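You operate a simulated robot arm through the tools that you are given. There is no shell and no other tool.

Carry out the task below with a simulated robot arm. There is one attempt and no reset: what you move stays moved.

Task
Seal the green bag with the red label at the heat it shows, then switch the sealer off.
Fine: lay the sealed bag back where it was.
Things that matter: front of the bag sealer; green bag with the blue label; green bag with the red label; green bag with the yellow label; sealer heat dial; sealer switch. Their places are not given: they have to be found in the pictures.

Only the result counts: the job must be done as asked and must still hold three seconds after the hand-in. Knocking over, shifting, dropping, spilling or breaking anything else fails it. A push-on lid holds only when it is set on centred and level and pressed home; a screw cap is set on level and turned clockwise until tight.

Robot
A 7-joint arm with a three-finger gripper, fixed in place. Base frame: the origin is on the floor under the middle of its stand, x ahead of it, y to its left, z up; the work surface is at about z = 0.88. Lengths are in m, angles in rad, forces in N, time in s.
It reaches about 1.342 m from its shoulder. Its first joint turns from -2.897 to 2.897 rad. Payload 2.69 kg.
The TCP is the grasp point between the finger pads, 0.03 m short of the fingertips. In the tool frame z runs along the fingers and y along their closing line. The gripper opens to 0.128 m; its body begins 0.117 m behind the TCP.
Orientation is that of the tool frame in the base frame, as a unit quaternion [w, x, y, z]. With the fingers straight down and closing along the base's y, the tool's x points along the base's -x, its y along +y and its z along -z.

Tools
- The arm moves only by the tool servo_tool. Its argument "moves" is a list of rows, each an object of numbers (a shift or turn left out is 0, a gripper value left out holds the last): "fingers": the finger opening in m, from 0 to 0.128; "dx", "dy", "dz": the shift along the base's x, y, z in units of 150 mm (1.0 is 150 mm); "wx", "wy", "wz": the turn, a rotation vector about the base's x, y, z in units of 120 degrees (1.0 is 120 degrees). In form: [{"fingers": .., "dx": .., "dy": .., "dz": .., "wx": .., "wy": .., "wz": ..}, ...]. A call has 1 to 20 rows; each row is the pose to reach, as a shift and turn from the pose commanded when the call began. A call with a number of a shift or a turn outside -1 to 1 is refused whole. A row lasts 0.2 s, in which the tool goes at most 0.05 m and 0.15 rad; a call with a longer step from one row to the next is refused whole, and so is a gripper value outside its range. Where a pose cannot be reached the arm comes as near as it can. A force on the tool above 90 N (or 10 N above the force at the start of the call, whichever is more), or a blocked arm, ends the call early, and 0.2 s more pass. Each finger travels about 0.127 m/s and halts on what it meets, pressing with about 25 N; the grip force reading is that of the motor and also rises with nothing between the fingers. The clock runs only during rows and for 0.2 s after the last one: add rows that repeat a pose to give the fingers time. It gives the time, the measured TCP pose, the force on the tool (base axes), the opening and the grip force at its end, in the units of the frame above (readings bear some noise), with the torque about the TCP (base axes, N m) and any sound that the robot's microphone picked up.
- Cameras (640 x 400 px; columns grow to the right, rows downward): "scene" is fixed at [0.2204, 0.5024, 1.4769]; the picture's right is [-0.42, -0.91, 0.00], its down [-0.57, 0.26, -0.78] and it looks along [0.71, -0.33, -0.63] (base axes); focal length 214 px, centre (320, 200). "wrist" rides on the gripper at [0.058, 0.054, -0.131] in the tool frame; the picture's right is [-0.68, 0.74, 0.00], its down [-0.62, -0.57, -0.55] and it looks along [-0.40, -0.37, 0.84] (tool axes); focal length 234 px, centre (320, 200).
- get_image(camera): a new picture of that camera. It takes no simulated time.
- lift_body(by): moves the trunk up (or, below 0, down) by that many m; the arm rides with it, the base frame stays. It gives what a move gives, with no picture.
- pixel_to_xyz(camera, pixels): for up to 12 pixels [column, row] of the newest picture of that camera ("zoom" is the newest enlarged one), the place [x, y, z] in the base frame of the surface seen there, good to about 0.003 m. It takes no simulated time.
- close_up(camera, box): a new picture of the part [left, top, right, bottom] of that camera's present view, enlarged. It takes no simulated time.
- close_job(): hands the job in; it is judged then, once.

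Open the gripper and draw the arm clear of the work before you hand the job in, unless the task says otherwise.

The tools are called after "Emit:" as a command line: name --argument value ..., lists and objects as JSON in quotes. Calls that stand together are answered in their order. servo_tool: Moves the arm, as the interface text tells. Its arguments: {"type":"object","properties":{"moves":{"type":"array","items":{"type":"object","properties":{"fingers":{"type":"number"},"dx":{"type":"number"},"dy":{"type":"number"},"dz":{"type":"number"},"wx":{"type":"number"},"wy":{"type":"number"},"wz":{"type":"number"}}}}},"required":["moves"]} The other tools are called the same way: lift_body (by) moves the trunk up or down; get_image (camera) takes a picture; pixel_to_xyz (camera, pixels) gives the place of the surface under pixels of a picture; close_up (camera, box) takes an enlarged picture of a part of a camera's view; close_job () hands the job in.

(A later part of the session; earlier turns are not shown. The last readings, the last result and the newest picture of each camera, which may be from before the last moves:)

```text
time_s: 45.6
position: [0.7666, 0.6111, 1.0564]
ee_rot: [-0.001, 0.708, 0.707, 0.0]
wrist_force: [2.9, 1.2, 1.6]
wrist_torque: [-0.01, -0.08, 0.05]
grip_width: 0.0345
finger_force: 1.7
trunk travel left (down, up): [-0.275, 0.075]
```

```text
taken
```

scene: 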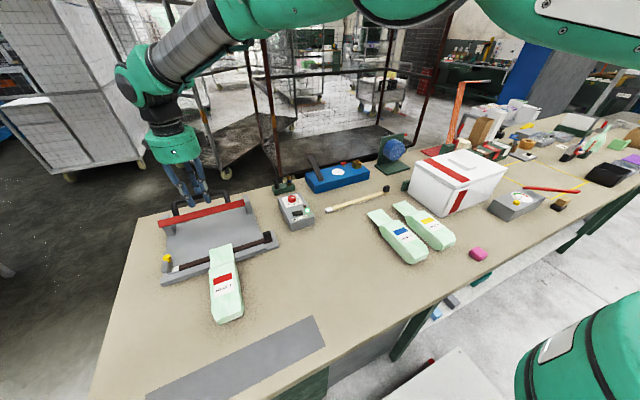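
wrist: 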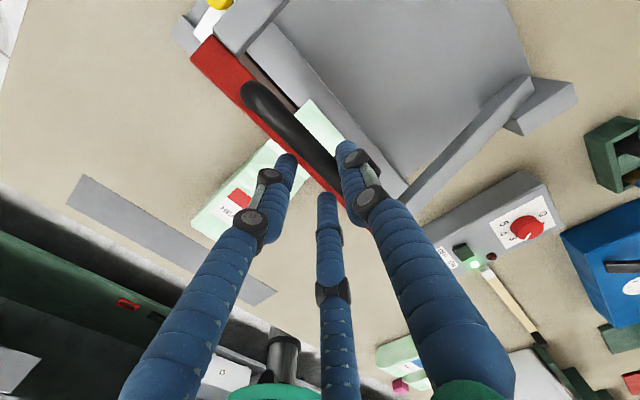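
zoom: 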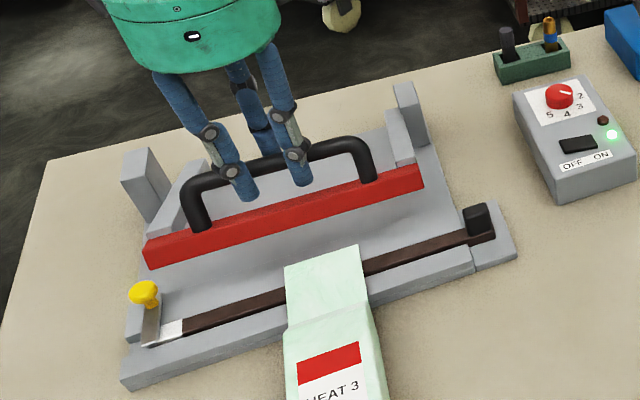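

The jaw follows well. I measure the bar's place now to predict where it lands.

Emit:
pixel_to_xyz --camera "zoom" --pixels '[[150, 250], [150, 265], [420, 170], [422, 186], [280, 210], [280, 225], [200, 185], [240, 165], [350, 143], [192, 200], [405, 150], [180, 205]]'

Emit:
pixel_to_xyz --camera "wrist" --pixels '[[255, 90], [270, 105], [285, 120], [300, 135], [245, 95], [225, 75], [205, 60], [460, 160], [520, 90]]'

```text
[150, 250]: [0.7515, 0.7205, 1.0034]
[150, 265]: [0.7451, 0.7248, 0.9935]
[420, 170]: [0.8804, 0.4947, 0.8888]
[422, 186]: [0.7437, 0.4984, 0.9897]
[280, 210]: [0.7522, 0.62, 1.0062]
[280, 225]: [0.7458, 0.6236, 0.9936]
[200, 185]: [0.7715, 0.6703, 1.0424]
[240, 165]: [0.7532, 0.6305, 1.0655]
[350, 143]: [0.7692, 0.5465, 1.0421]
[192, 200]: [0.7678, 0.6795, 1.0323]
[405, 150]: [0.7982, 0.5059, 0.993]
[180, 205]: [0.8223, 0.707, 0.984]
```

```text
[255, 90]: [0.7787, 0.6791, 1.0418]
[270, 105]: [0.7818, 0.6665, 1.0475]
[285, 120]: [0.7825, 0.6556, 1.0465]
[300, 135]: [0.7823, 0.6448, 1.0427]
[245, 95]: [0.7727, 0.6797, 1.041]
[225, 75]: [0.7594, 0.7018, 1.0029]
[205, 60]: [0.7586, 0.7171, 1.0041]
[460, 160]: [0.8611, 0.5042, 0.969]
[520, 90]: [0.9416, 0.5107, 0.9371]
```

The bar has rotated ≈29° with 24° left. I go another 15° and check that the rod still follows.

Emit:
servo_tool --moves '[{"fingers": 0.032, "dx": -0.029, "dz": -0.048}, {"fingers": 0.032, "dx": -0.057, "dz": -0.097}, {"fingers": 0.032, "dx": -0.082, "dz": -0.147}, {"fingers": 0.032, "dx": -0.105, "dz": -0.198}, {"fingers": 0.032, "dx": -0.126, "dz": -0.25}, {"fingers": 0.032, "dx": -0.145, "dz": -0.303}, {"fingers": 0.032, "dx": -0.145, "dz": -0.303}]'

Emit:
close_up --camera "scene" --box '[140, 170, 300, 290]'

Emit:
get_image --camera "wrist"

```text
time_s: 47.2
position: [0.7456, 0.6112, 1.0122]
ee_rot: [0.0, 0.707, 0.708, 0.001]
wrist_force: [5.9, 0.5, 4.7]
wrist_torque: [0.03, -0.16, 0.04]
grip_width: 0.0355
finger_force: 2.6
trunk travel left (down, up): [-0.275, 0.075]
```

```text
3.33 times, centred on (220, 230) of scene
```

zoom: 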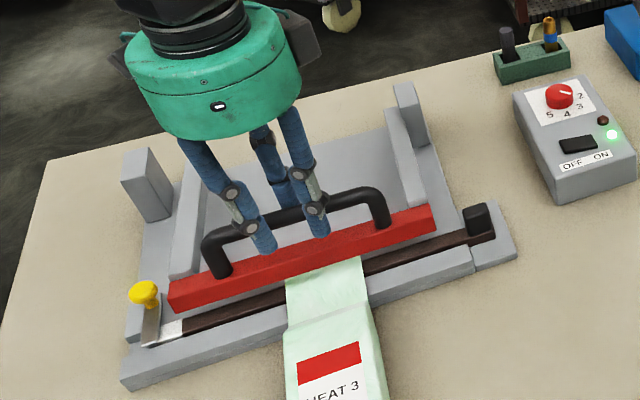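

```text
taken
```

wrist: 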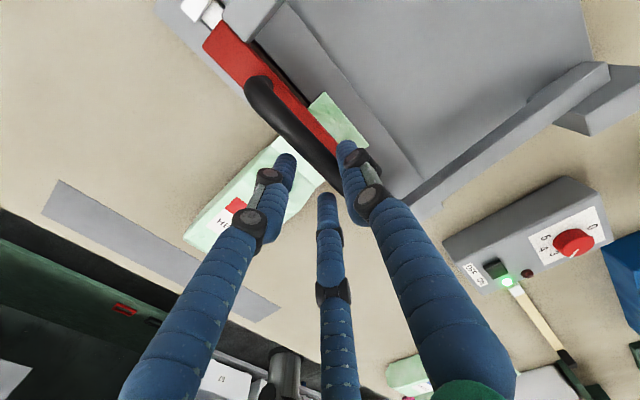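

The jaw now resists lightly (spring ≈6–7 N) and sits about 8° short of the strip. I squeeze the rod to grip it firmly, shifting 4 mm in x to centre it.

Emit:
servo_tool --moves '[{"fingers": 0.028, "dx": 0.012}, {"fingers": 0.022, "dx": 0.024}, {"fingers": 0.015, "dx": 0.024}, {"fingers": 0.015, "dx": 0.024}]'

Emit:
close_up --camera "scene" --box '[140, 170, 300, 290]'

```text
time_s: 48.2
position: [0.75, 0.6121, 1.0112]
ee_rot: [0.0, 0.707, 0.707, 0.0]
wrist_force: [21.7, 2.4, -0.2]
wrist_torque: [0.07, -0.49, -0.02]
grip_width: 0.025
finger_force: 45.2
trunk travel left (down, up): [-0.275, 0.075]
```

```text
3.33 times, centred on (220, 230) of scene
```

zoom: 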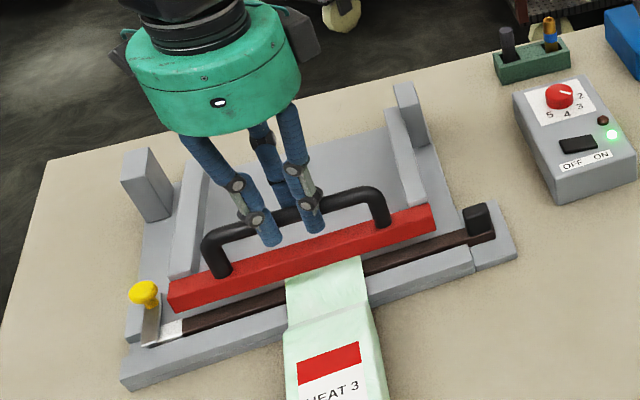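

I relieve the x load by 2 mm and push down about 12 mm along the arc, watching the force.

Emit:
servo_tool --moves '[{"dx": 0.012}, {"dx": 0.01, "dz": -0.02}, {"dx": 0.006, "dz": -0.04}, {"dx": 0.002, "dz": -0.06}, {"dx": -0.002, "dz": -0.08}, {"dx": -0.002, "dz": -0.08}]'

Emit:
close_up --camera "scene" --box '[140, 170, 300, 290]'

```text
time_s: 49.6
position: [0.7468, 0.612, 1.0008]
ee_rot: [0.0, 0.707, 0.707, 0.0]
wrist_force: [-3.4, -0.4, 6.0]
wrist_torque: [0.08, 0.0, -0.01]
grip_width: 0.025
finger_force: 44.7
trunk travel left (down, up): [-0.275, 0.075]
```

```text
3.33 times, centred on (220, 230) of scene
```

zoom: 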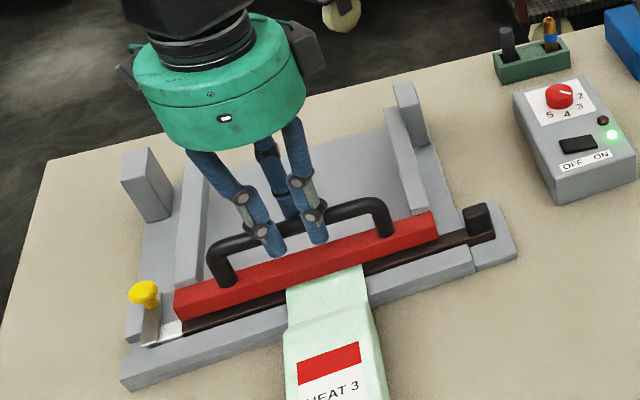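

The jaw is following closely; force only 6 N. I keep pressing down in small steps toward the strip.

Emit:
servo_tool --moves '[{"dx": -0.004, "dz": -0.02}, {"dx": -0.008, "dz": -0.04}, {"dx": -0.012, "dz": -0.06}, {"dx": -0.015, "dz": -0.08}, {"dx": -0.018, "dz": -0.095}, {"dx": -0.018, "dz": -0.095}]'

Emit:
close_up --camera "scene" --box '[140, 170, 300, 290]'

```text
time_s: 51.0
position: [0.7435, 0.6117, 0.9852]
ee_rot: [0.0, 0.707, 0.707, 0.0]
wrist_force: [-7.1, 1.5, 8.2]
wrist_torque: [0.09, 0.06, 0.03]
grip_width: 0.025
finger_force: 44.9
trunk travel left (down, up): [-0.275, 0.075]
```

```text
3.33 times, centred on (220, 230) of scene
```

zoom: 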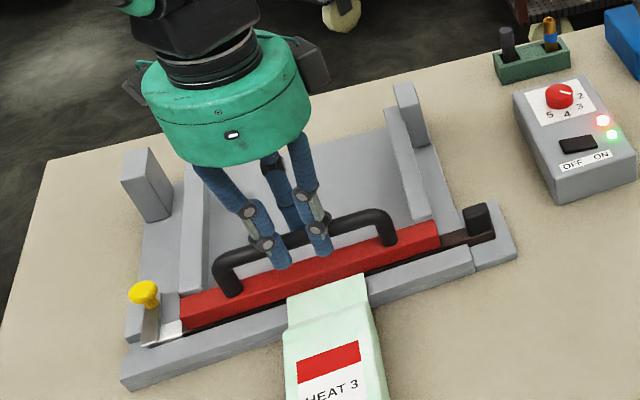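

The red lamp has lit: heating has begun. I press a couple of millimetres more to make the jaw firm, and hold.

Emit:
servo_tool --moves '[{"dx": -0.002, "dz": -0.01}, {"dx": -0.004, "dz": -0.02}, {"dx": -0.004, "dz": -0.025}, {"dx": -0.004, "dz": -0.025}, {"dx": -0.004, "dz": -0.025}]'

Emit:
close_up --camera "scene" --box '[140, 170, 320, 290]'

```text
time_s: 52.2
position: [0.7453, 0.6126, 0.9851]
ee_rot: [0.0, 0.707, 0.707, 0.001]
wrist_force: [-7.9, -2.6, 30.9]
wrist_torque: [-0.06, 0.03, -0.01]
grip_width: 0.0247
finger_force: 44.9
trunk travel left (down, up): [-0.275, 0.075]
```

```text
3.33 times, centred on (230, 230) of scene
```

zoom: 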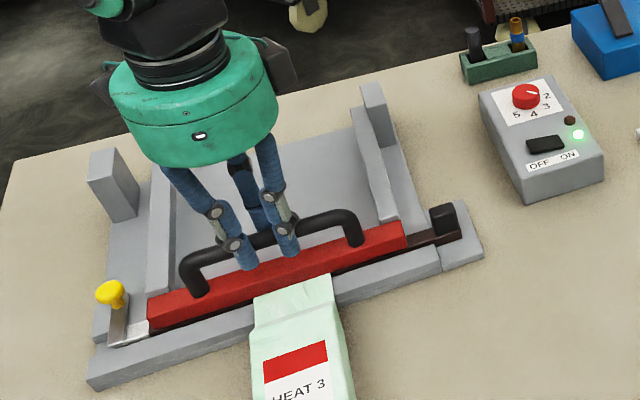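

The lamp has gone out with the jaw firmly down (31 N), so the heating impulse has ended. I hold a few seconds for the seal to set and watch the lamp.

Emit:
servo_tool --moves '[{"dz": 0.0}, {"dz": 0.0}, {"dz": 0.0}, {"dz": 0.0}, {"dz": 0.0}, {"dz": 0.0}]'

Emit:
close_up --camera "scene" --box '[260, 170, 330, 240]'

Emit:
servo_tool --moves '[{"dz": 0.0}, {"dz": 0.0}, {"dz": 0.0}, {"dz": 0.0}, {"dz": 0.0}, {"dz": 0.0}, {"dz": 0.0}, {"dz": 0.0}, {"dz": 0.0}, {"dz": 0.0}]'

Emit:
close_up --camera "scene" --box '[140, 170, 320, 290]'

```text
time_s: 53.6
position: [0.7438, 0.6102, 0.9861]
ee_rot: [0.001, 0.707, 0.707, 0.002]
wrist_force: [-0.8, 3.6, 39.1]
wrist_torque: [0.08, -0.18, 0.01]
grip_width: 0.0249
finger_force: 45.2
trunk travel left (down, up): [-0.275, 0.075]
```

```text
5.71 times, centred on (295, 205) of scene
```

zoom: 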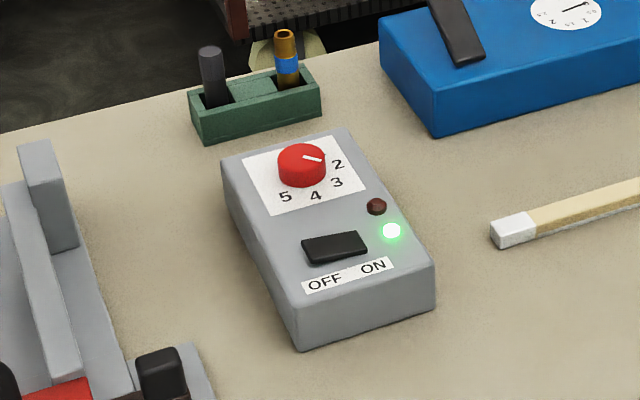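

```text
time_s: 55.8
position: [0.7444, 0.6114, 0.9843]
ee_rot: [0.0, 0.707, 0.707, 0.001]
wrist_force: [6.8, 8.5, 42.9]
wrist_torque: [0.14, -0.35, 0.02]
grip_width: 0.025
finger_force: 45.3
trunk travel left (down, up): [-0.275, 0.075]
```

```text
3.33 times, centred on (230, 230) of scene
```

zoom: 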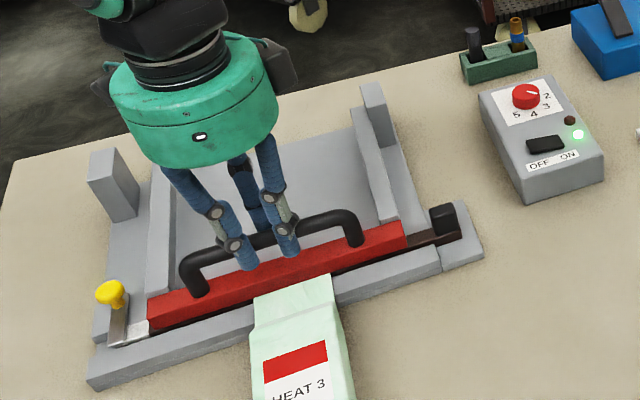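

Seal time is over and the lamp stays off. I now open the jaw by reversing the same arc, still holding the rod at first.

Emit:
servo_tool --moves '[{"dx": 0.004, "dz": 0.025}, {"dx": 0.008, "dz": 0.05}, {"dx": 0.013, "dz": 0.075}, {"dx": 0.018, "dz": 0.1}, {"dx": 0.022, "dz": 0.12}, {"dx": 0.026, "dz": 0.14}, {"dx": 0.03, "dz": 0.16}, {"dx": 0.034, "dz": 0.18}, {"dx": 0.038, "dz": 0.2}, {"dx": 0.038, "dz": 0.2}]'

Emit:
close_up --camera "scene" --box '[140, 170, 320, 290]'

```text
time_s: 58.0
position: [0.7493, 0.6107, 1.0126]
ee_rot: [0.001, 0.707, 0.707, 0.0]
wrist_force: [4.9, 0.2, 2.8]
wrist_torque: [-0.26, 0.02, -0.09]
grip_width: 0.025
finger_force: 45.3
trunk travel left (down, up): [-0.275, 0.075]
```

```text
3.33 times, centred on (230, 230) of scene
```

zoom: 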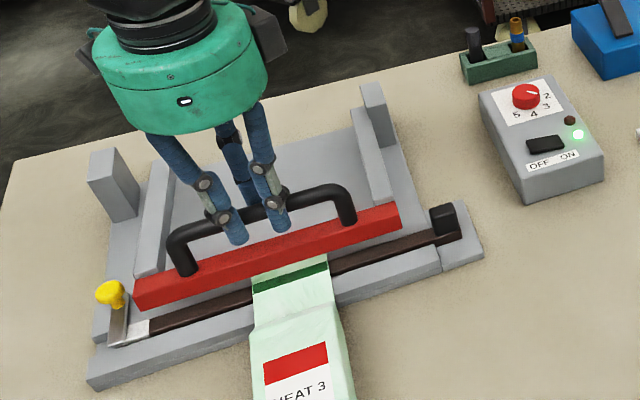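

A dark green seal line now shows across the flap at zoom (290,278). I loosen the grip to captive and continue opening along the arc.

Emit:
servo_tool --moves '[{"fingers": 0.03, "dx": -0.01}, {"fingers": 0.032, "dx": -0.02}, {"fingers": 0.032, "dx": 0.0, "dz": 0.05}, {"fingers": 0.032, "dx": 0.02, "dz": 0.1}, {"fingers": 0.032, "dx": 0.045, "dz": 0.155}, {"fingers": 0.032, "dx": 0.073, "dz": 0.206}, {"fingers": 0.032, "dx": 0.101, "dz": 0.255}, {"fingers": 0.032, "dx": 0.13, "dz": 0.303}, {"fingers": 0.032, "dx": 0.13, "dz": 0.303}]'

Emit:
close_up --camera "scene" --box '[140, 170, 320, 290]'

Emit:
get_image --camera "wrist"

```text
time_s: 60.0
position: [0.7689, 0.6108, 1.0571]
ee_rot: [0.0, 0.707, 0.707, 0.0]
wrist_force: [11.5, -2.9, -5.7]
wrist_torque: [-0.04, 0.01, -0.04]
grip_width: 0.0397
finger_force: 6.3
trunk travel left (down, up): [-0.275, 0.075]
```

```text
3.33 times, centred on (230, 230) of scene
```

zoom: 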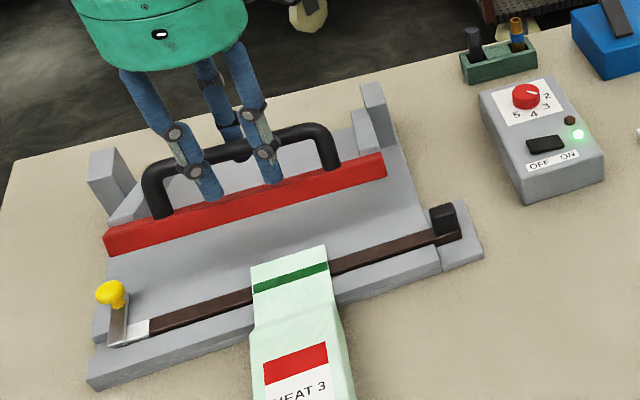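

```text
taken
```

wrist: 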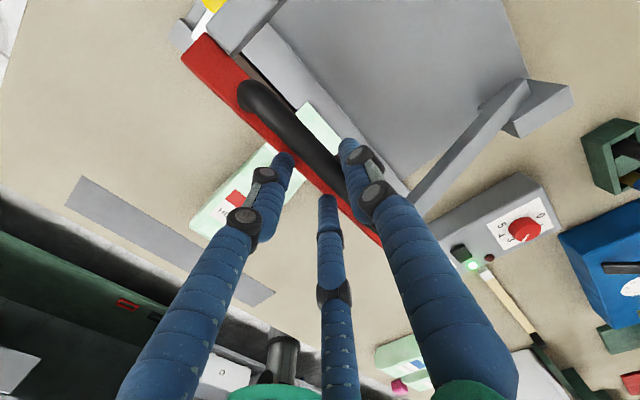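

The spring helps the jaw open. I continue the arc back another 20°.

Emit:
servo_tool --moves '[{"fingers": 0.034, "dx": 0.05, "dz": 0.047}, {"fingers": 0.034, "dx": 0.086, "dz": 0.092}, {"fingers": 0.034, "dx": 0.122, "dz": 0.135}, {"fingers": 0.034, "dx": 0.158, "dz": 0.177}, {"fingers": 0.034, "dx": 0.2, "dz": 0.217}, {"fingers": 0.034, "dx": 0.239, "dz": 0.256}, {"fingers": 0.034, "dx": 0.282, "dz": 0.292}, {"fingers": 0.034, "dx": 0.325, "dz": 0.327}, {"fingers": 0.034, "dx": 0.325, "dz": 0.327}]'

Emit:
close_up --camera "scene" --box '[140, 150, 300, 270]'

Emit:
get_image --camera "wrist"

```text
time_s: 62.0
position: [0.8199, 0.6108, 1.1068]
ee_rot: [0.001, 0.707, 0.707, 0.0]
wrist_force: [5.1, -0.1, -3.1]
wrist_torque: [-0.02, 0.04, 0.01]
grip_width: 0.0369
finger_force: 2.3
trunk travel left (down, up): [-0.275, 0.075]
```

```text
3.33 times, centred on (220, 210) of scene
```

zoom: 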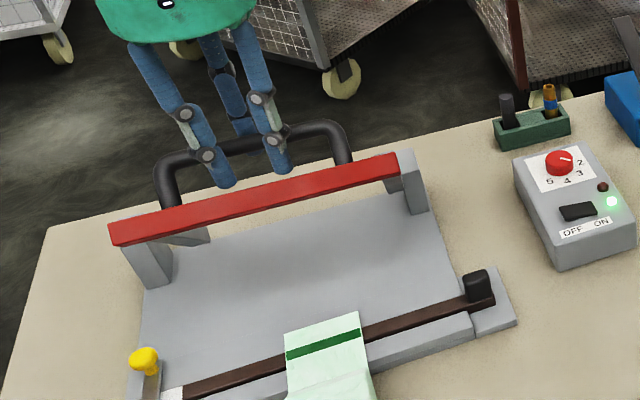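

```text
taken
```

wrist: 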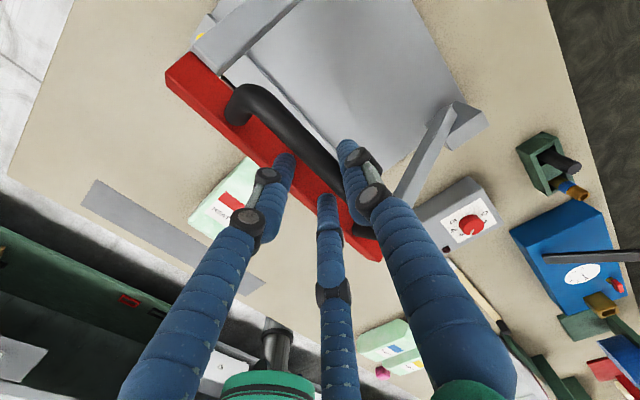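

I bring the jaw back through its last 10° to the open stop.

Emit:
servo_tool --moves '[{"fingers": 0.036, "dx": 0.04, "dz": 0.035}, {"fingers": 0.036, "dx": 0.085, "dz": 0.068}, {"fingers": 0.036, "dx": 0.125, "dz": 0.098}, {"fingers": 0.036, "dx": 0.155, "dz": 0.12}, {"fingers": 0.036, "dx": 0.155, "dz": 0.12}, {"fingers": 0.036, "dx": 0.155, "dz": 0.12}]'

Emit:
close_up --camera "scene" --box '[140, 150, 300, 270]'

```text
time_s: 63.4
position: [0.8412, 0.6116, 1.1244]
ee_rot: [0.0, 0.707, 0.707, 0.0]
wrist_force: [-0.3, 0.3, 1.3]
wrist_torque: [0.0, 0.05, 0.01]
grip_width: 0.036
finger_force: 0.1
trunk travel left (down, up): [-0.275, 0.075]
```

```text
3.33 times, centred on (220, 210) of scene
```

zoom: 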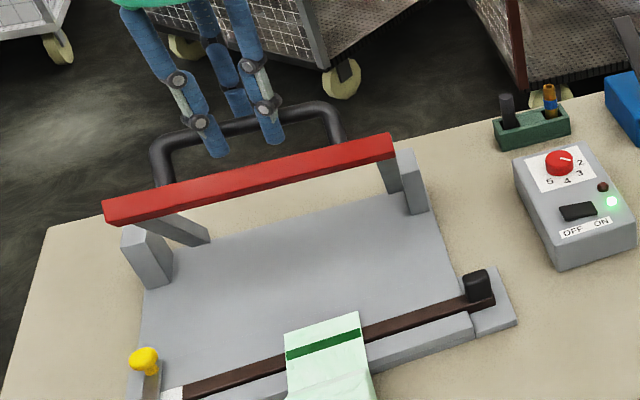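

The jaw rests at its open stop with no load. I open the fingers and rise clear of the handle.

Emit:
servo_tool --moves '[{"fingers": 0.055}, {"fingers": 0.06}, {"fingers": 0.06, "dz": 0.1}, {"fingers": 0.06, "dz": 0.3}, {"fingers": 0.06, "dz": 0.55}, {"fingers": 0.06, "dz": 0.667}, {"fingers": 0.06, "dz": 0.667}]'

Emit:
servo_tool --moves '[{"fingers": 0.08, "dx": -0.2, "wz": 0.05}, {"fingers": 0.08, "dx": -0.45, "wz": 0.1}, {"fingers": 0.08, "dx": -0.7, "dy": 0.03, "wz": 0.15}, {"fingers": 0.08, "dx": -0.95, "dy": 0.05, "wz": 0.2}, {"fingers": 0.08, "dx": -1.0, "dy": 0.07, "wz": 0.25}, {"fingers": 0.08, "dx": -1.0, "dy": 0.07, "wz": 0.25}]'

Emit:
get_image --camera "scene"

Emit:
close_up --camera "scene" --box '[140, 170, 320, 330]'

```text
time_s: 65.0
position: [0.843, 0.6112, 1.2247]
ee_rot: [0.0, 0.707, 0.707, 0.0]
wrist_force: [0.3, 0.1, -0.7]
wrist_torque: [0.0, -0.01, 0.01]
grip_width: 0.06
finger_force: 0.1
trunk travel left (down, up): [-0.275, 0.075]
```

```text
time_s: 66.4
position: [0.6933, 0.62, 1.2233]
ee_rot: [0.0, 0.501, 0.866, 0.001]
wrist_force: [0.9, 0.5, -0.9]
wrist_torque: [-0.01, 0.05, 0.01]
grip_width: 0.08
finger_force: 0.0
trunk travel left (down, up): [-0.275, 0.075]
```

```text
taken
```

scene: 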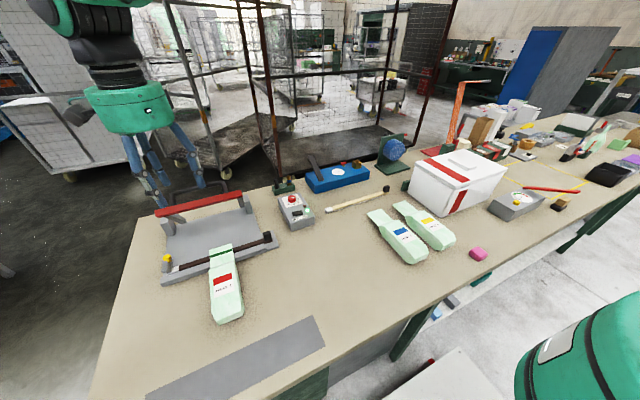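

```text
2.50 times, centred on (230, 250) of scene
```

zoom: 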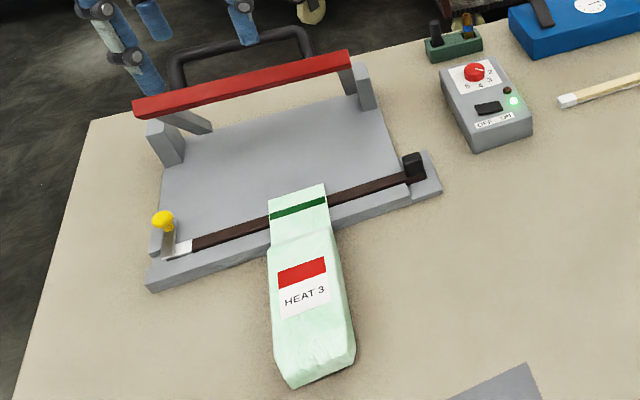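

The bag lies sealed in place. I measure its corners to see whether it shifted before regrasping at the same relative pose.

Emit:
pixel_to_xyz --camera "zoom" --pixels '[[271, 200], [323, 186], [270, 262], [335, 240], [290, 385], [352, 362], [304, 290], [278, 275], [325, 258], [282, 318], [330, 302], [275, 350]]'

Emit:
get_image --camera "wrist"

```text
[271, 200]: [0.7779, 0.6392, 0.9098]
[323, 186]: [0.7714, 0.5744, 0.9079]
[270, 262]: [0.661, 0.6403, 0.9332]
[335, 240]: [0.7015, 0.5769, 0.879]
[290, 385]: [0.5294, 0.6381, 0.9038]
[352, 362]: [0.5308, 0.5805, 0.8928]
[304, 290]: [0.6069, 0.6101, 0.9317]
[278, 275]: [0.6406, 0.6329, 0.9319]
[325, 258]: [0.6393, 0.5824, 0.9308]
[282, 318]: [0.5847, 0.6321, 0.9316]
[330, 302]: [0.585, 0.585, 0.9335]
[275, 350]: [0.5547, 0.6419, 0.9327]
```

```text
taken
```

wrist: 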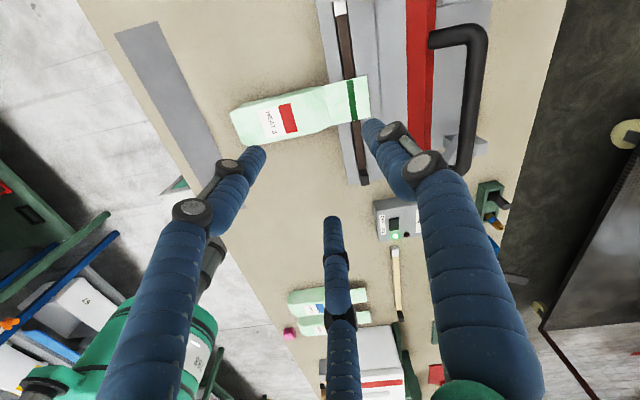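

The bag has not shifted (flap corners ≈(0.778,0.639)/(0.773,0.575)). I move above it to the former release position (0.6235, 0.622) and descend with open fingers.

Emit:
servo_tool --moves '[{"fingers": 0.1, "dx": -0.2, "dy": 0.005, "dz": -0.15}, {"fingers": 0.128, "dx": -0.4, "dy": 0.01, "dz": -0.35}, {"fingers": 0.128, "dx": -0.465, "dy": 0.013, "dz": -0.6}, {"fingers": 0.128, "dx": -0.465, "dy": 0.013, "dz": -0.85}, {"fingers": 0.128, "dx": -0.465, "dy": 0.013, "dz": -1.0}, {"fingers": 0.128, "dx": -0.465, "dy": 0.013, "dz": -1.0}]'

Emit:
servo_tool --moves '[{"fingers": 0.128, "dz": -0.2}, {"fingers": 0.128, "dz": -0.4}, {"fingers": 0.128, "dz": -0.6}, {"fingers": 0.128, "dz": -0.75}, {"fingers": 0.128, "dz": -0.75}]'

Emit:
get_image --camera "wrist"

Emit:
close_up --camera "scene" --box '[150, 200, 310, 320]'

```text
time_s: 67.8
position: [0.6218, 0.6238, 1.0755]
ee_rot: [0.0, 0.5, 0.866, 0.0]
wrist_force: [-0.8, -0.2, -0.9]
wrist_torque: [-0.02, -0.04, 0.0]
grip_width: 0.128
finger_force: 0.1
trunk travel left (down, up): [-0.275, 0.075]
```

```text
time_s: 69.0
position: [0.6224, 0.6234, 0.9619]
ee_rot: [-0.001, 0.5, 0.866, 0.0]
wrist_force: [0.3, 0.2, -0.7]
wrist_torque: [-0.03, 0.02, -0.02]
grip_width: 0.128
finger_force: 0.0
trunk travel left (down, up): [-0.275, 0.075]
```

```text
taken
```

wrist: 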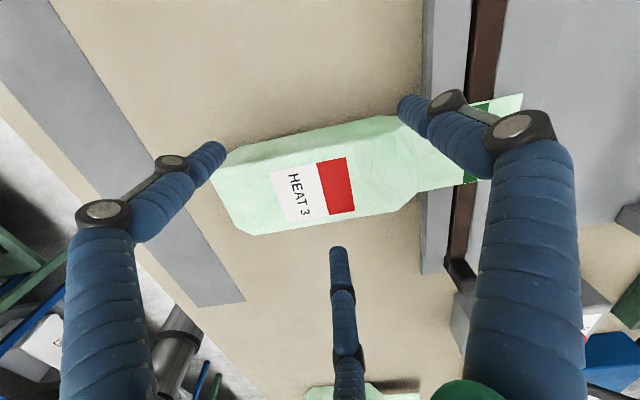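

```text
3.33 times, centred on (230, 260) of scene
```

zoom: 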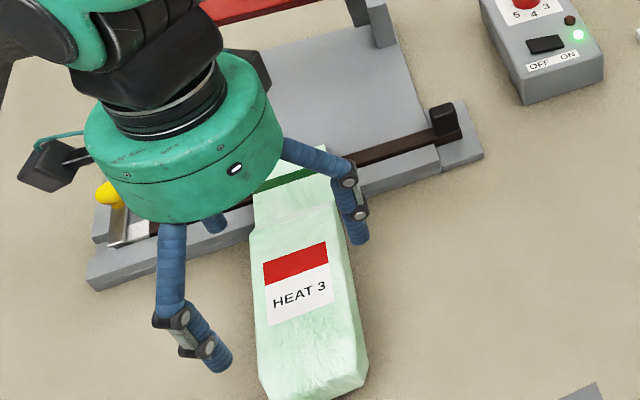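

The fingers are aligned as before. I descend to TCP z≈0.921 and close on the bag.

Emit:
servo_tool --moves '[{"fingers": 0.128, "dx": 0.007, "dy": -0.007, "dz": -0.1}, {"fingers": 0.128, "dx": 0.007, "dy": -0.007, "dz": -0.2}, {"fingers": 0.128, "dx": 0.007, "dy": -0.007, "dz": -0.27}, {"fingers": 0.128, "dx": 0.007, "dy": -0.007, "dz": -0.27}, {"fingers": 0.115, "dx": 0.007, "dy": -0.007, "dz": -0.27}, {"fingers": 0.105, "dx": 0.007, "dy": -0.007, "dz": -0.27}, {"fingers": 0.098, "dx": 0.007, "dy": -0.007, "dz": -0.27}, {"fingers": 0.09, "dx": 0.007, "dy": -0.007, "dz": -0.27}, {"fingers": 0.085, "dx": 0.007, "dy": -0.007, "dz": -0.27}, {"fingers": 0.085, "dx": 0.007, "dy": -0.007, "dz": -0.27}]'

Emit:
get_image --camera "wrist"

Emit:
close_up --camera "scene" --box '[150, 200, 310, 320]'

```text
time_s: 71.2
position: [0.623, 0.6231, 0.9214]
ee_rot: [0.001, 0.5, 0.866, 0.0]
wrist_force: [0.8, -1.2, 3.4]
wrist_torque: [-0.2, 0.06, 0.01]
grip_width: 0.0969
finger_force: 25.0
trunk travel left (down, up): [-0.275, 0.075]
```

```text
taken
```

wrist: 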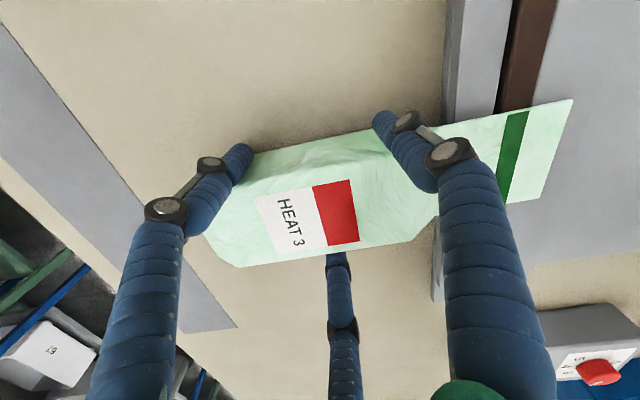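

```text
3.33 times, centred on (230, 260) of scene
```

zoom: 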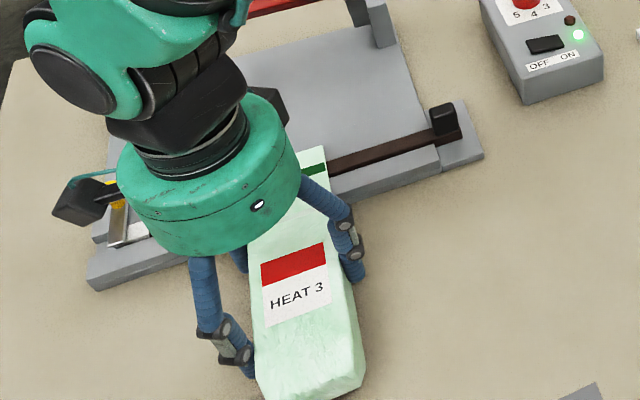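

The grip is the same as at pick-up (0.0969, label at the same pixels). I lift 6 cm, back out in −x, and start back in −y.

Emit:
servo_tool --moves '[{"fingers": 0.08, "dz": 0.05}, {"fingers": 0.08, "dz": 0.12}, {"fingers": 0.08, "dz": 0.22}, {"fingers": 0.08, "dz": 0.32}, {"fingers": 0.08, "dz": 0.4}, {"fingers": 0.08, "dz": 0.4, "dx": -0.1}, {"fingers": 0.08, "dz": 0.4, "dx": -0.3}, {"fingers": 0.08, "dz": 0.4, "dx": -0.457}, {"fingers": 0.08, "dz": 0.4, "dx": -0.457}]'

Emit:
get_image --camera "wrist"

Emit:
close_up --camera "scene" --box '[150, 180, 330, 330]'

```text
time_s: 73.2
position: [0.5539, 0.6224, 0.9819]
ee_rot: [-0.001, 0.499, 0.866, 0.0]
wrist_force: [-0.2, -0.4, -0.4]
wrist_torque: [-0.02, -0.03, 0.02]
grip_width: 0.0969
finger_force: 25.5
trunk travel left (down, up): [-0.275, 0.075]
```

```text
taken
```

wrist: 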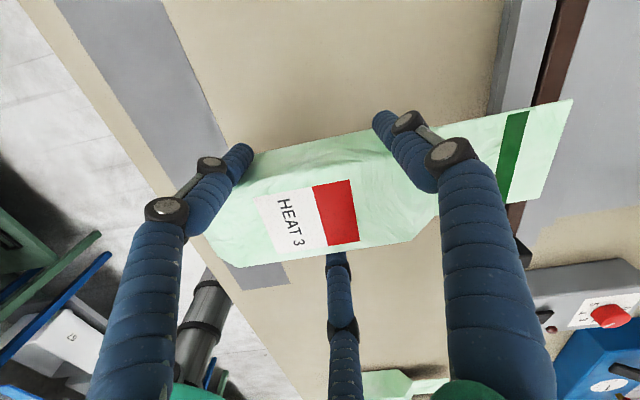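

```text
2.67 times, centred on (240, 255) of scene
```

zoom: 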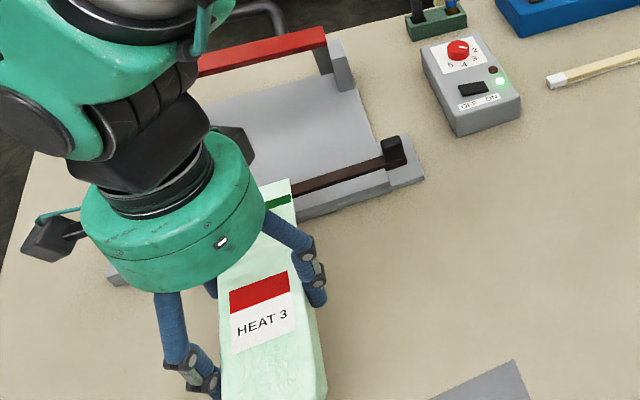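

The sealed bag is clear of the sealer and held well. I carry it back in −y in three legs toward y≈0.1765.

Emit:
servo_tool --moves '[{"fingers": 0.08, "dy": -0.1}, {"fingers": 0.08, "dy": -0.3}, {"fingers": 0.08, "dy": -0.5}, {"fingers": 0.08, "dy": -0.7}, {"fingers": 0.08, "dy": -0.9}, {"fingers": 0.08, "dy": -0.99}, {"fingers": 0.08, "dy": -0.99}]'

Emit:
servo_tool --moves '[{"fingers": 0.08, "dy": -0.1}, {"fingers": 0.08, "dy": -0.3}, {"fingers": 0.08, "dy": -0.5}, {"fingers": 0.08, "dy": -0.7}, {"fingers": 0.08, "dy": -0.9}, {"fingers": 0.08, "dy": -0.99}, {"fingers": 0.08, "dy": -0.99}]'

Emit:
servo_tool --moves '[{"fingers": 0.08, "dy": -0.1}, {"fingers": 0.08, "dy": -0.3}, {"fingers": 0.08, "dy": -0.5}, {"fingers": 0.08, "dy": -0.7}, {"fingers": 0.08, "dy": -0.9}, {"fingers": 0.08, "dy": -0.99}, {"fingers": 0.08, "dy": -0.99}]'

Emit:
get_image --camera "wrist"

Emit:
get_image --camera "scene"

```text
time_s: 74.8
position: [0.5543, 0.4741, 0.9821]
ee_rot: [-0.001, 0.5, 0.866, 0.001]
wrist_force: [0.2, 0.0, -0.6]
wrist_torque: [0.0, 0.0, -0.01]
grip_width: 0.0966
finger_force: 24.7
trunk travel left (down, up): [-0.275, 0.075]
```

```text
time_s: 76.4
position: [0.5549, 0.3247, 0.9812]
ee_rot: [0.001, 0.5, 0.866, 0.0]
wrist_force: [0.1, -0.4, -0.9]
wrist_torque: [0.01, 0.02, 0.01]
grip_width: 0.0967
finger_force: 24.9
trunk travel left (down, up): [-0.275, 0.075]
```

```text
time_s: 78.0
position: [0.555, 0.1764, 0.9821]
ee_rot: [0.0, 0.5, 0.866, 0.0]
wrist_force: [0.1, 0.1, -0.1]
wrist_torque: [0.01, 0.01, 0.0]
grip_width: 0.0966
finger_force: 25.1
trunk travel left (down, up): [-0.275, 0.075]
```

```text
taken
```

wrist: 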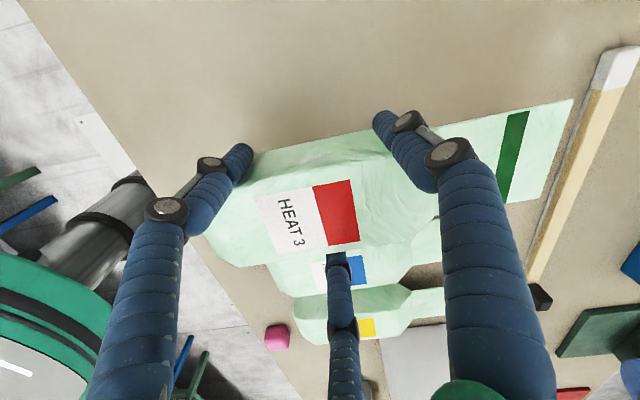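

```text
taken
```

scene: 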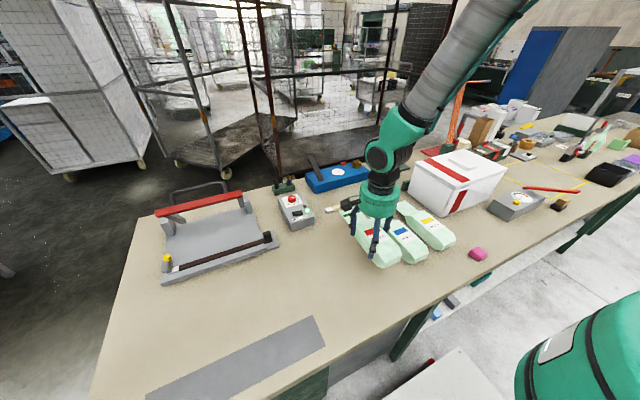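

The hand is back at (0.555, 0.1764), matching the pick-up position. I lower the bag slowly to the table.

Emit:
servo_tool --moves '[{"fingers": 0.08, "dz": -0.1}, {"fingers": 0.08, "dz": -0.2}, {"fingers": 0.08, "dz": -0.28}, {"fingers": 0.08, "dz": -0.34}, {"fingers": 0.08, "dz": -0.38}, {"fingers": 0.08, "dz": -0.395}, {"fingers": 0.08, "dz": -0.395}]'

Emit:
get_image --camera "wrist"

```text
time_s: 79.6
position: [0.5546, 0.1777, 0.9231]
ee_rot: [0.0, 0.501, 0.866, 0.0]
wrist_force: [-0.2, 0.7, 0.4]
wrist_torque: [0.01, 0.0, 0.0]
grip_width: 0.0967
finger_force: 25.3
trunk travel left (down, up): [-0.275, 0.075]
```

```text
taken
```

wrist: 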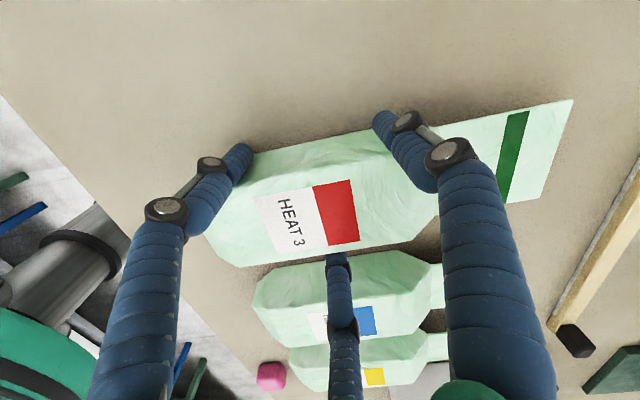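

The image matches the original grasp view closely; contact force has not yet appeared. I check the flap corners and lower the last millimetres.

Emit:
pixel_to_xyz --camera "wrist" --pixels '[[571, 103], [528, 198], [313, 186], [355, 181], [360, 242], [323, 249], [240, 262], [210, 225]]'

Emit:
servo_tool --moves '[{"fingers": 0.08, "dz": -0.007}, {"fingers": 0.08, "dz": -0.012}, {"fingers": 0.08, "dz": -0.012}]'

```text
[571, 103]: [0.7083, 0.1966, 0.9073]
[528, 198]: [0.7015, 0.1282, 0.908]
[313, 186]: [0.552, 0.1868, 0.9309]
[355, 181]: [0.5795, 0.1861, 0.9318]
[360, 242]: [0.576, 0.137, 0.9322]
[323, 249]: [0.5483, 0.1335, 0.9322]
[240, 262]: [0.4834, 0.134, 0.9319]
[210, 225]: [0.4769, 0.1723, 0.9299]
```

```text
time_s: 80.4
position: [0.5542, 0.1792, 0.9212]
ee_rot: [0.001, 0.5, 0.866, 0.001]
wrist_force: [-3.8, 0.5, 25.0]
wrist_torque: [-0.57, 0.52, -0.07]
grip_width: 0.0968
finger_force: 25.2
trunk travel left (down, up): [-0.275, 0.075]
```

Contact reached (25 N). I ease up slightly and read the pose again before letting go.

Emit:
servo_tool --moves '[{"fingers": 0.08, "dz": 0.005}, {"fingers": 0.08, "dz": 0.009}, {"fingers": 0.08, "dz": 0.009}]'

Emit:
get_image --camera "wrist"

Emit:
get_image --camera "scene"

```text
time_s: 81.2
position: [0.555, 0.1774, 0.922]
ee_rot: [0.0, 0.5, 0.866, 0.0]
wrist_force: [1.8, 3.6, 9.9]
wrist_torque: [-0.06, -0.56, 0.2]
grip_width: 0.0968
finger_force: 25.2
trunk travel left (down, up): [-0.275, 0.075]
```

```text
taken
```

wrist: 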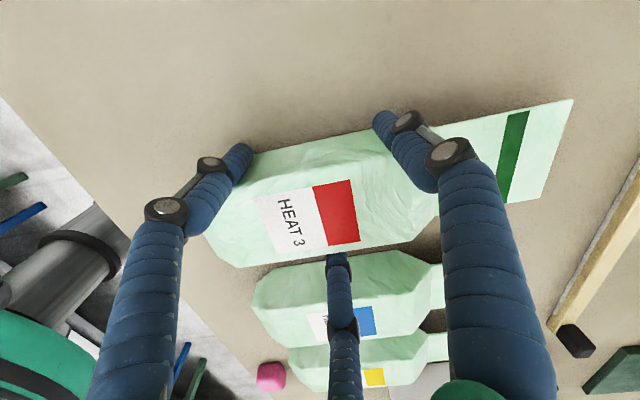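

```text
taken
```

scene: 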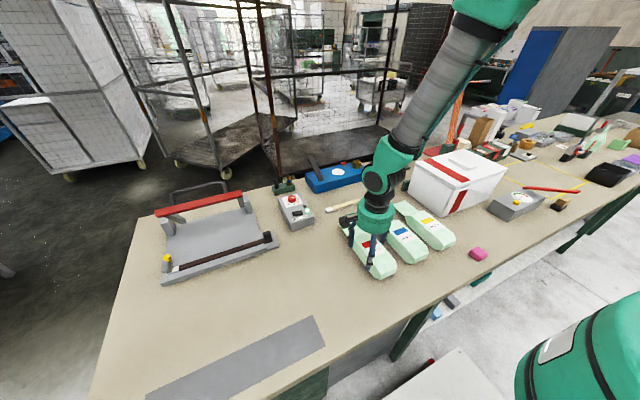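

The bag stands as originally within about a millimetre. I open the fingers gradually and rise straight up.

Emit:
servo_tool --moves '[{"fingers": 0.096}, {"fingers": 0.1}, {"fingers": 0.105}, {"fingers": 0.115}, {"fingers": 0.128}, {"fingers": 0.128}]'

Emit:
get_image --camera "wrist"

Emit:
servo_tool --moves '[{"fingers": 0.128, "dz": 0.08}, {"fingers": 0.128, "dz": 0.2}, {"fingers": 0.128, "dz": 0.45}, {"fingers": 0.128, "dz": 0.7}, {"fingers": 0.128, "dz": 0.95}, {"fingers": 0.128, "dz": 1.0}, {"fingers": 0.128, "dz": 1.0}]'

Emit:
get_image --camera "scene"

Emit:
get_image --camera "wrist"

```text
time_s: 82.6
position: [0.5551, 0.1765, 0.9217]
ee_rot: [0.0, 0.5, 0.866, 0.0]
wrist_force: [-0.9, -0.2, 0.3]
wrist_torque: [-0.01, 0.02, 0.0]
grip_width: 0.128
finger_force: 0.0
trunk travel left (down, up): [-0.275, 0.075]
```

```text
taken
```

wrist: 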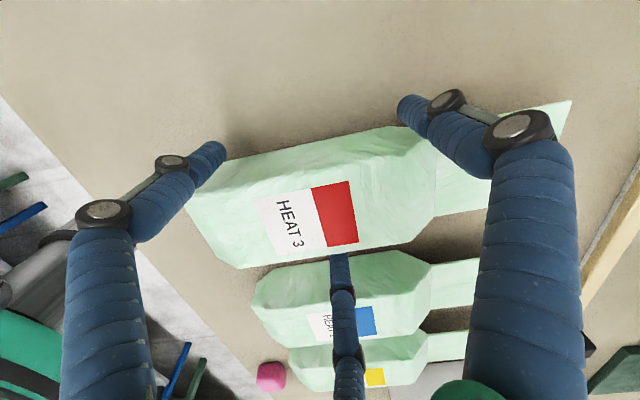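

```text
time_s: 84.2
position: [0.5544, 0.1779, 1.0711]
ee_rot: [0.0, 0.499, 0.866, 0.0]
wrist_force: [-0.4, -0.1, -0.1]
wrist_torque: [0.0, 0.02, 0.02]
grip_width: 0.128
finger_force: 0.0
trunk travel left (down, up): [-0.275, 0.075]
```

```text
taken
```

scene: 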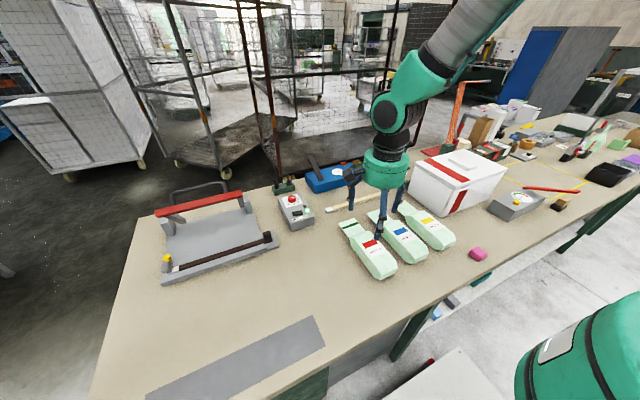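

```text
taken
```

wrist: 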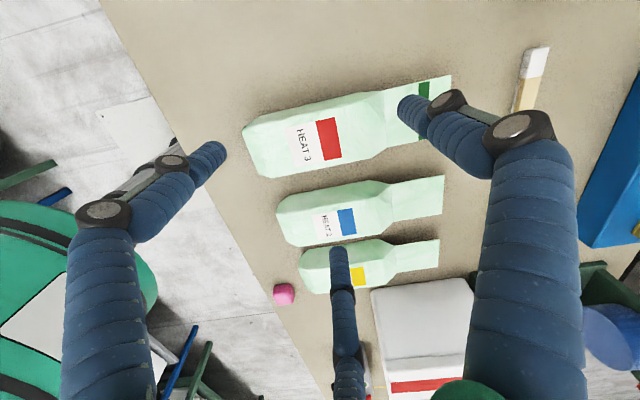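

The sealed bag is back beside the others. I compare its corners with the original values and look at the switch.

Emit:
close_up --camera "scene" --box '[330, 190, 470, 290]'

Emit:
pixel_to_xyz --camera "zoom" --pixels '[[78, 132], [120, 183], [220, 345], [305, 305], [265, 325], [170, 213], [220, 197], [205, 268], [262, 247]]'

```text
4.00 times, centred on (400, 240) of scene
```

zoom: 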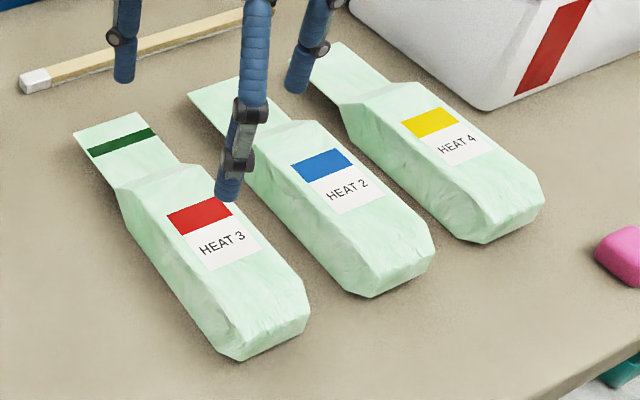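

```text
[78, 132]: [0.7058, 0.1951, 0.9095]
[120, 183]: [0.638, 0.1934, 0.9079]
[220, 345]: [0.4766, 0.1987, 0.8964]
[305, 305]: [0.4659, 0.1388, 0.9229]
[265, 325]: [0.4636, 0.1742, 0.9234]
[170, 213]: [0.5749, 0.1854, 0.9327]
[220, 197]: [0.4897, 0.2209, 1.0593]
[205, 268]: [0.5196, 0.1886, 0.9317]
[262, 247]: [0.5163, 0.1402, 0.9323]
```

The bag sits within ~1.5 mm of its original place and the others are untouched. Now I head for the OFF end of the rocker, rotating +60° so one finger points to +y, with the opening at 0.10.

Emit:
servo_tool --moves '[{"fingers": 0.12, "dx": 0.17, "dy": 0.07, "wz": 0.06}, {"fingers": 0.11, "dx": 0.37, "dy": 0.15, "wz": 0.12}, {"fingers": 0.1, "dx": 0.57, "dy": 0.23, "wz": 0.18}, {"fingers": 0.1, "dx": 0.77, "dy": 0.31, "wz": 0.24}, {"fingers": 0.1, "dx": 0.85, "dy": 0.35, "wz": 0.3}, {"fingers": 0.1, "dx": 0.85, "dy": 0.35, "wz": 0.3}]'

Emit:
servo_tool --moves '[{"fingers": 0.1, "dx": 0.17, "dy": 0.07, "wz": 0.06}, {"fingers": 0.1, "dx": 0.37, "dy": 0.15, "wz": 0.12}, {"fingers": 0.1, "dx": 0.57, "dy": 0.24, "wz": 0.17}, {"fingers": 0.1, "dx": 0.75, "dy": 0.31, "wz": 0.2}, {"fingers": 0.1, "dx": 0.803, "dy": 0.335, "wz": 0.2}, {"fingers": 0.1, "dx": 0.803, "dy": 0.335, "wz": 0.2}]'

Emit:
get_image --camera "wrist"

Emit:
close_up --camera "scene" --box '[250, 150, 370, 240]'

```text
time_s: 85.6
position: [0.6821, 0.2304, 1.0719]
ee_rot: [0.0, 0.208, 0.978, 0.0]
wrist_force: [-0.2, -0.5, -1.5]
wrist_torque: [0.02, 0.02, 0.0]
grip_width: 0.0998
finger_force: 0.0
trunk travel left (down, up): [-0.275, 0.075]
```

```text
time_s: 87.0
position: [0.803, 0.28, 1.0734]
ee_rot: [0.0, 0.0, 1.0, 0.0]
wrist_force: [-1.1, -0.5, 0.0]
wrist_torque: [0.0, 0.01, -0.01]
grip_width: 0.1001
finger_force: 0.0
trunk travel left (down, up): [-0.275, 0.075]
```

```text
taken
```

wrist: 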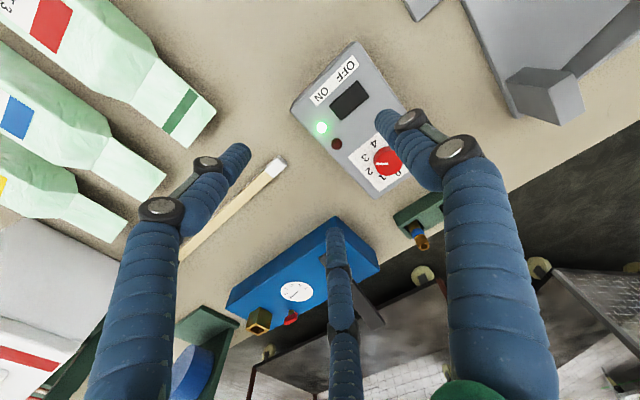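

```text
4.44 times, centred on (310, 195) of scene
```

zoom: 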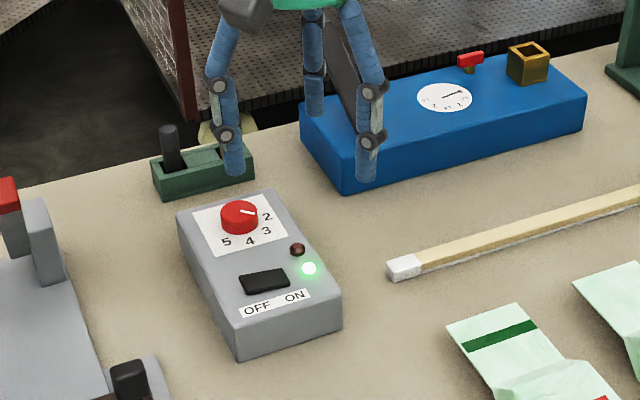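

The +y finger is above the OFF side. I check where the match end and blue box lie relative to the two other fingers before descending.

Emit:
pixel_to_xyz --camera "zoom" --pixels '[[400, 265], [440, 255], [345, 190], [300, 130], [265, 275], [245, 285], [285, 270], [250, 280]]'

Emit:
servo_tool --moves '[{"fingers": 0.1, "dz": -0.2}, {"fingers": 0.1, "dz": -0.4}, {"fingers": 0.1, "dz": -0.55}, {"fingers": 0.1, "dz": -0.655}, {"fingers": 0.1, "dz": -0.655}]'

Emit:
close_up --camera "scene" --box '[270, 180, 330, 230]'

Emit:
get_image --camera "wrist"

```text
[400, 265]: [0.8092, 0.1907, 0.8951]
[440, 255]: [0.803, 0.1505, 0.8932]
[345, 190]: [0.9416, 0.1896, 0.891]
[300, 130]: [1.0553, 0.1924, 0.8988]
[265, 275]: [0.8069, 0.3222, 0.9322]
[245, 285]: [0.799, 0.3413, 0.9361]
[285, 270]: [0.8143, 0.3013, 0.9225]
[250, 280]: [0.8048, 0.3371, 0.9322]
```

```text
time_s: 88.2
position: [0.8028, 0.2798, 0.9746]
ee_rot: [0.0, 0.0, 1.0, 0.0]
wrist_force: [0.0, -0.4, 0.6]
wrist_torque: [0.01, 0.03, -0.01]
grip_width: 0.0997
finger_force: 0.0
trunk travel left (down, up): [-0.275, 0.075]
```

```text
8.00 times, centred on (300, 205) of scene
```

zoom: 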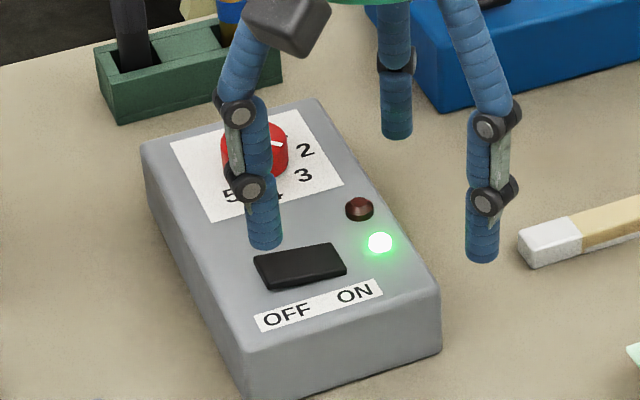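

```text
taken
```

wrist: 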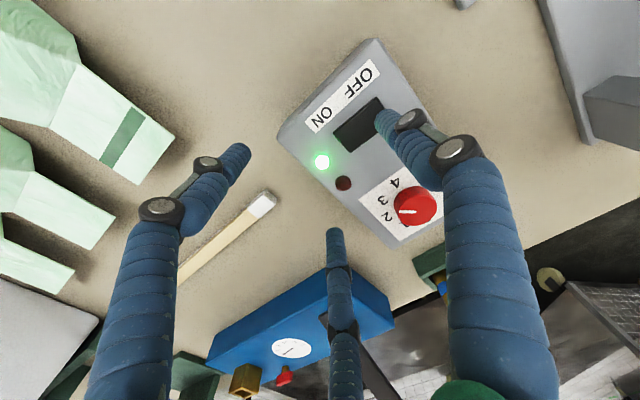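

The match and the blue box are clear of the other fingers. The tip is ~1 cm above the OFF end, slightly toward the dial side; I shift 3 mm in −x and press down.

Emit:
servo_tool --moves '[{"dx": -0.02, "dy": -0.007, "dz": -0.04}, {"dx": -0.02, "dy": -0.007, "dz": -0.07}, {"dx": -0.02, "dy": -0.007, "dz": -0.09}, {"dx": -0.02, "dy": -0.007, "dz": -0.11}, {"dx": -0.02, "dy": -0.007, "dz": -0.125}, {"dx": -0.02, "dy": -0.007, "dz": -0.125}]'

Emit:
close_up --camera "scene" --box '[270, 180, 330, 230]'

```text
time_s: 89.6
position: [0.8002, 0.2791, 0.9559]
ee_rot: [0.0, 0.0, 1.0, 0.001]
wrist_force: [0.2, 0.3, -0.2]
wrist_torque: [0.02, 0.01, -0.01]
grip_width: 0.1001
finger_force: 0.6
trunk travel left (down, up): [-0.275, 0.075]
```

```text
8.00 times, centred on (300, 205) of scene
```

zoom: 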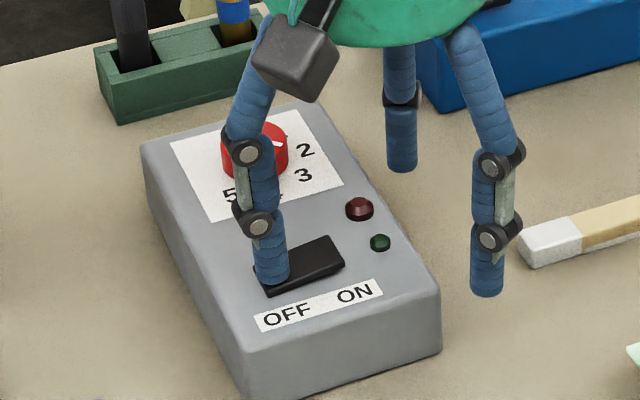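

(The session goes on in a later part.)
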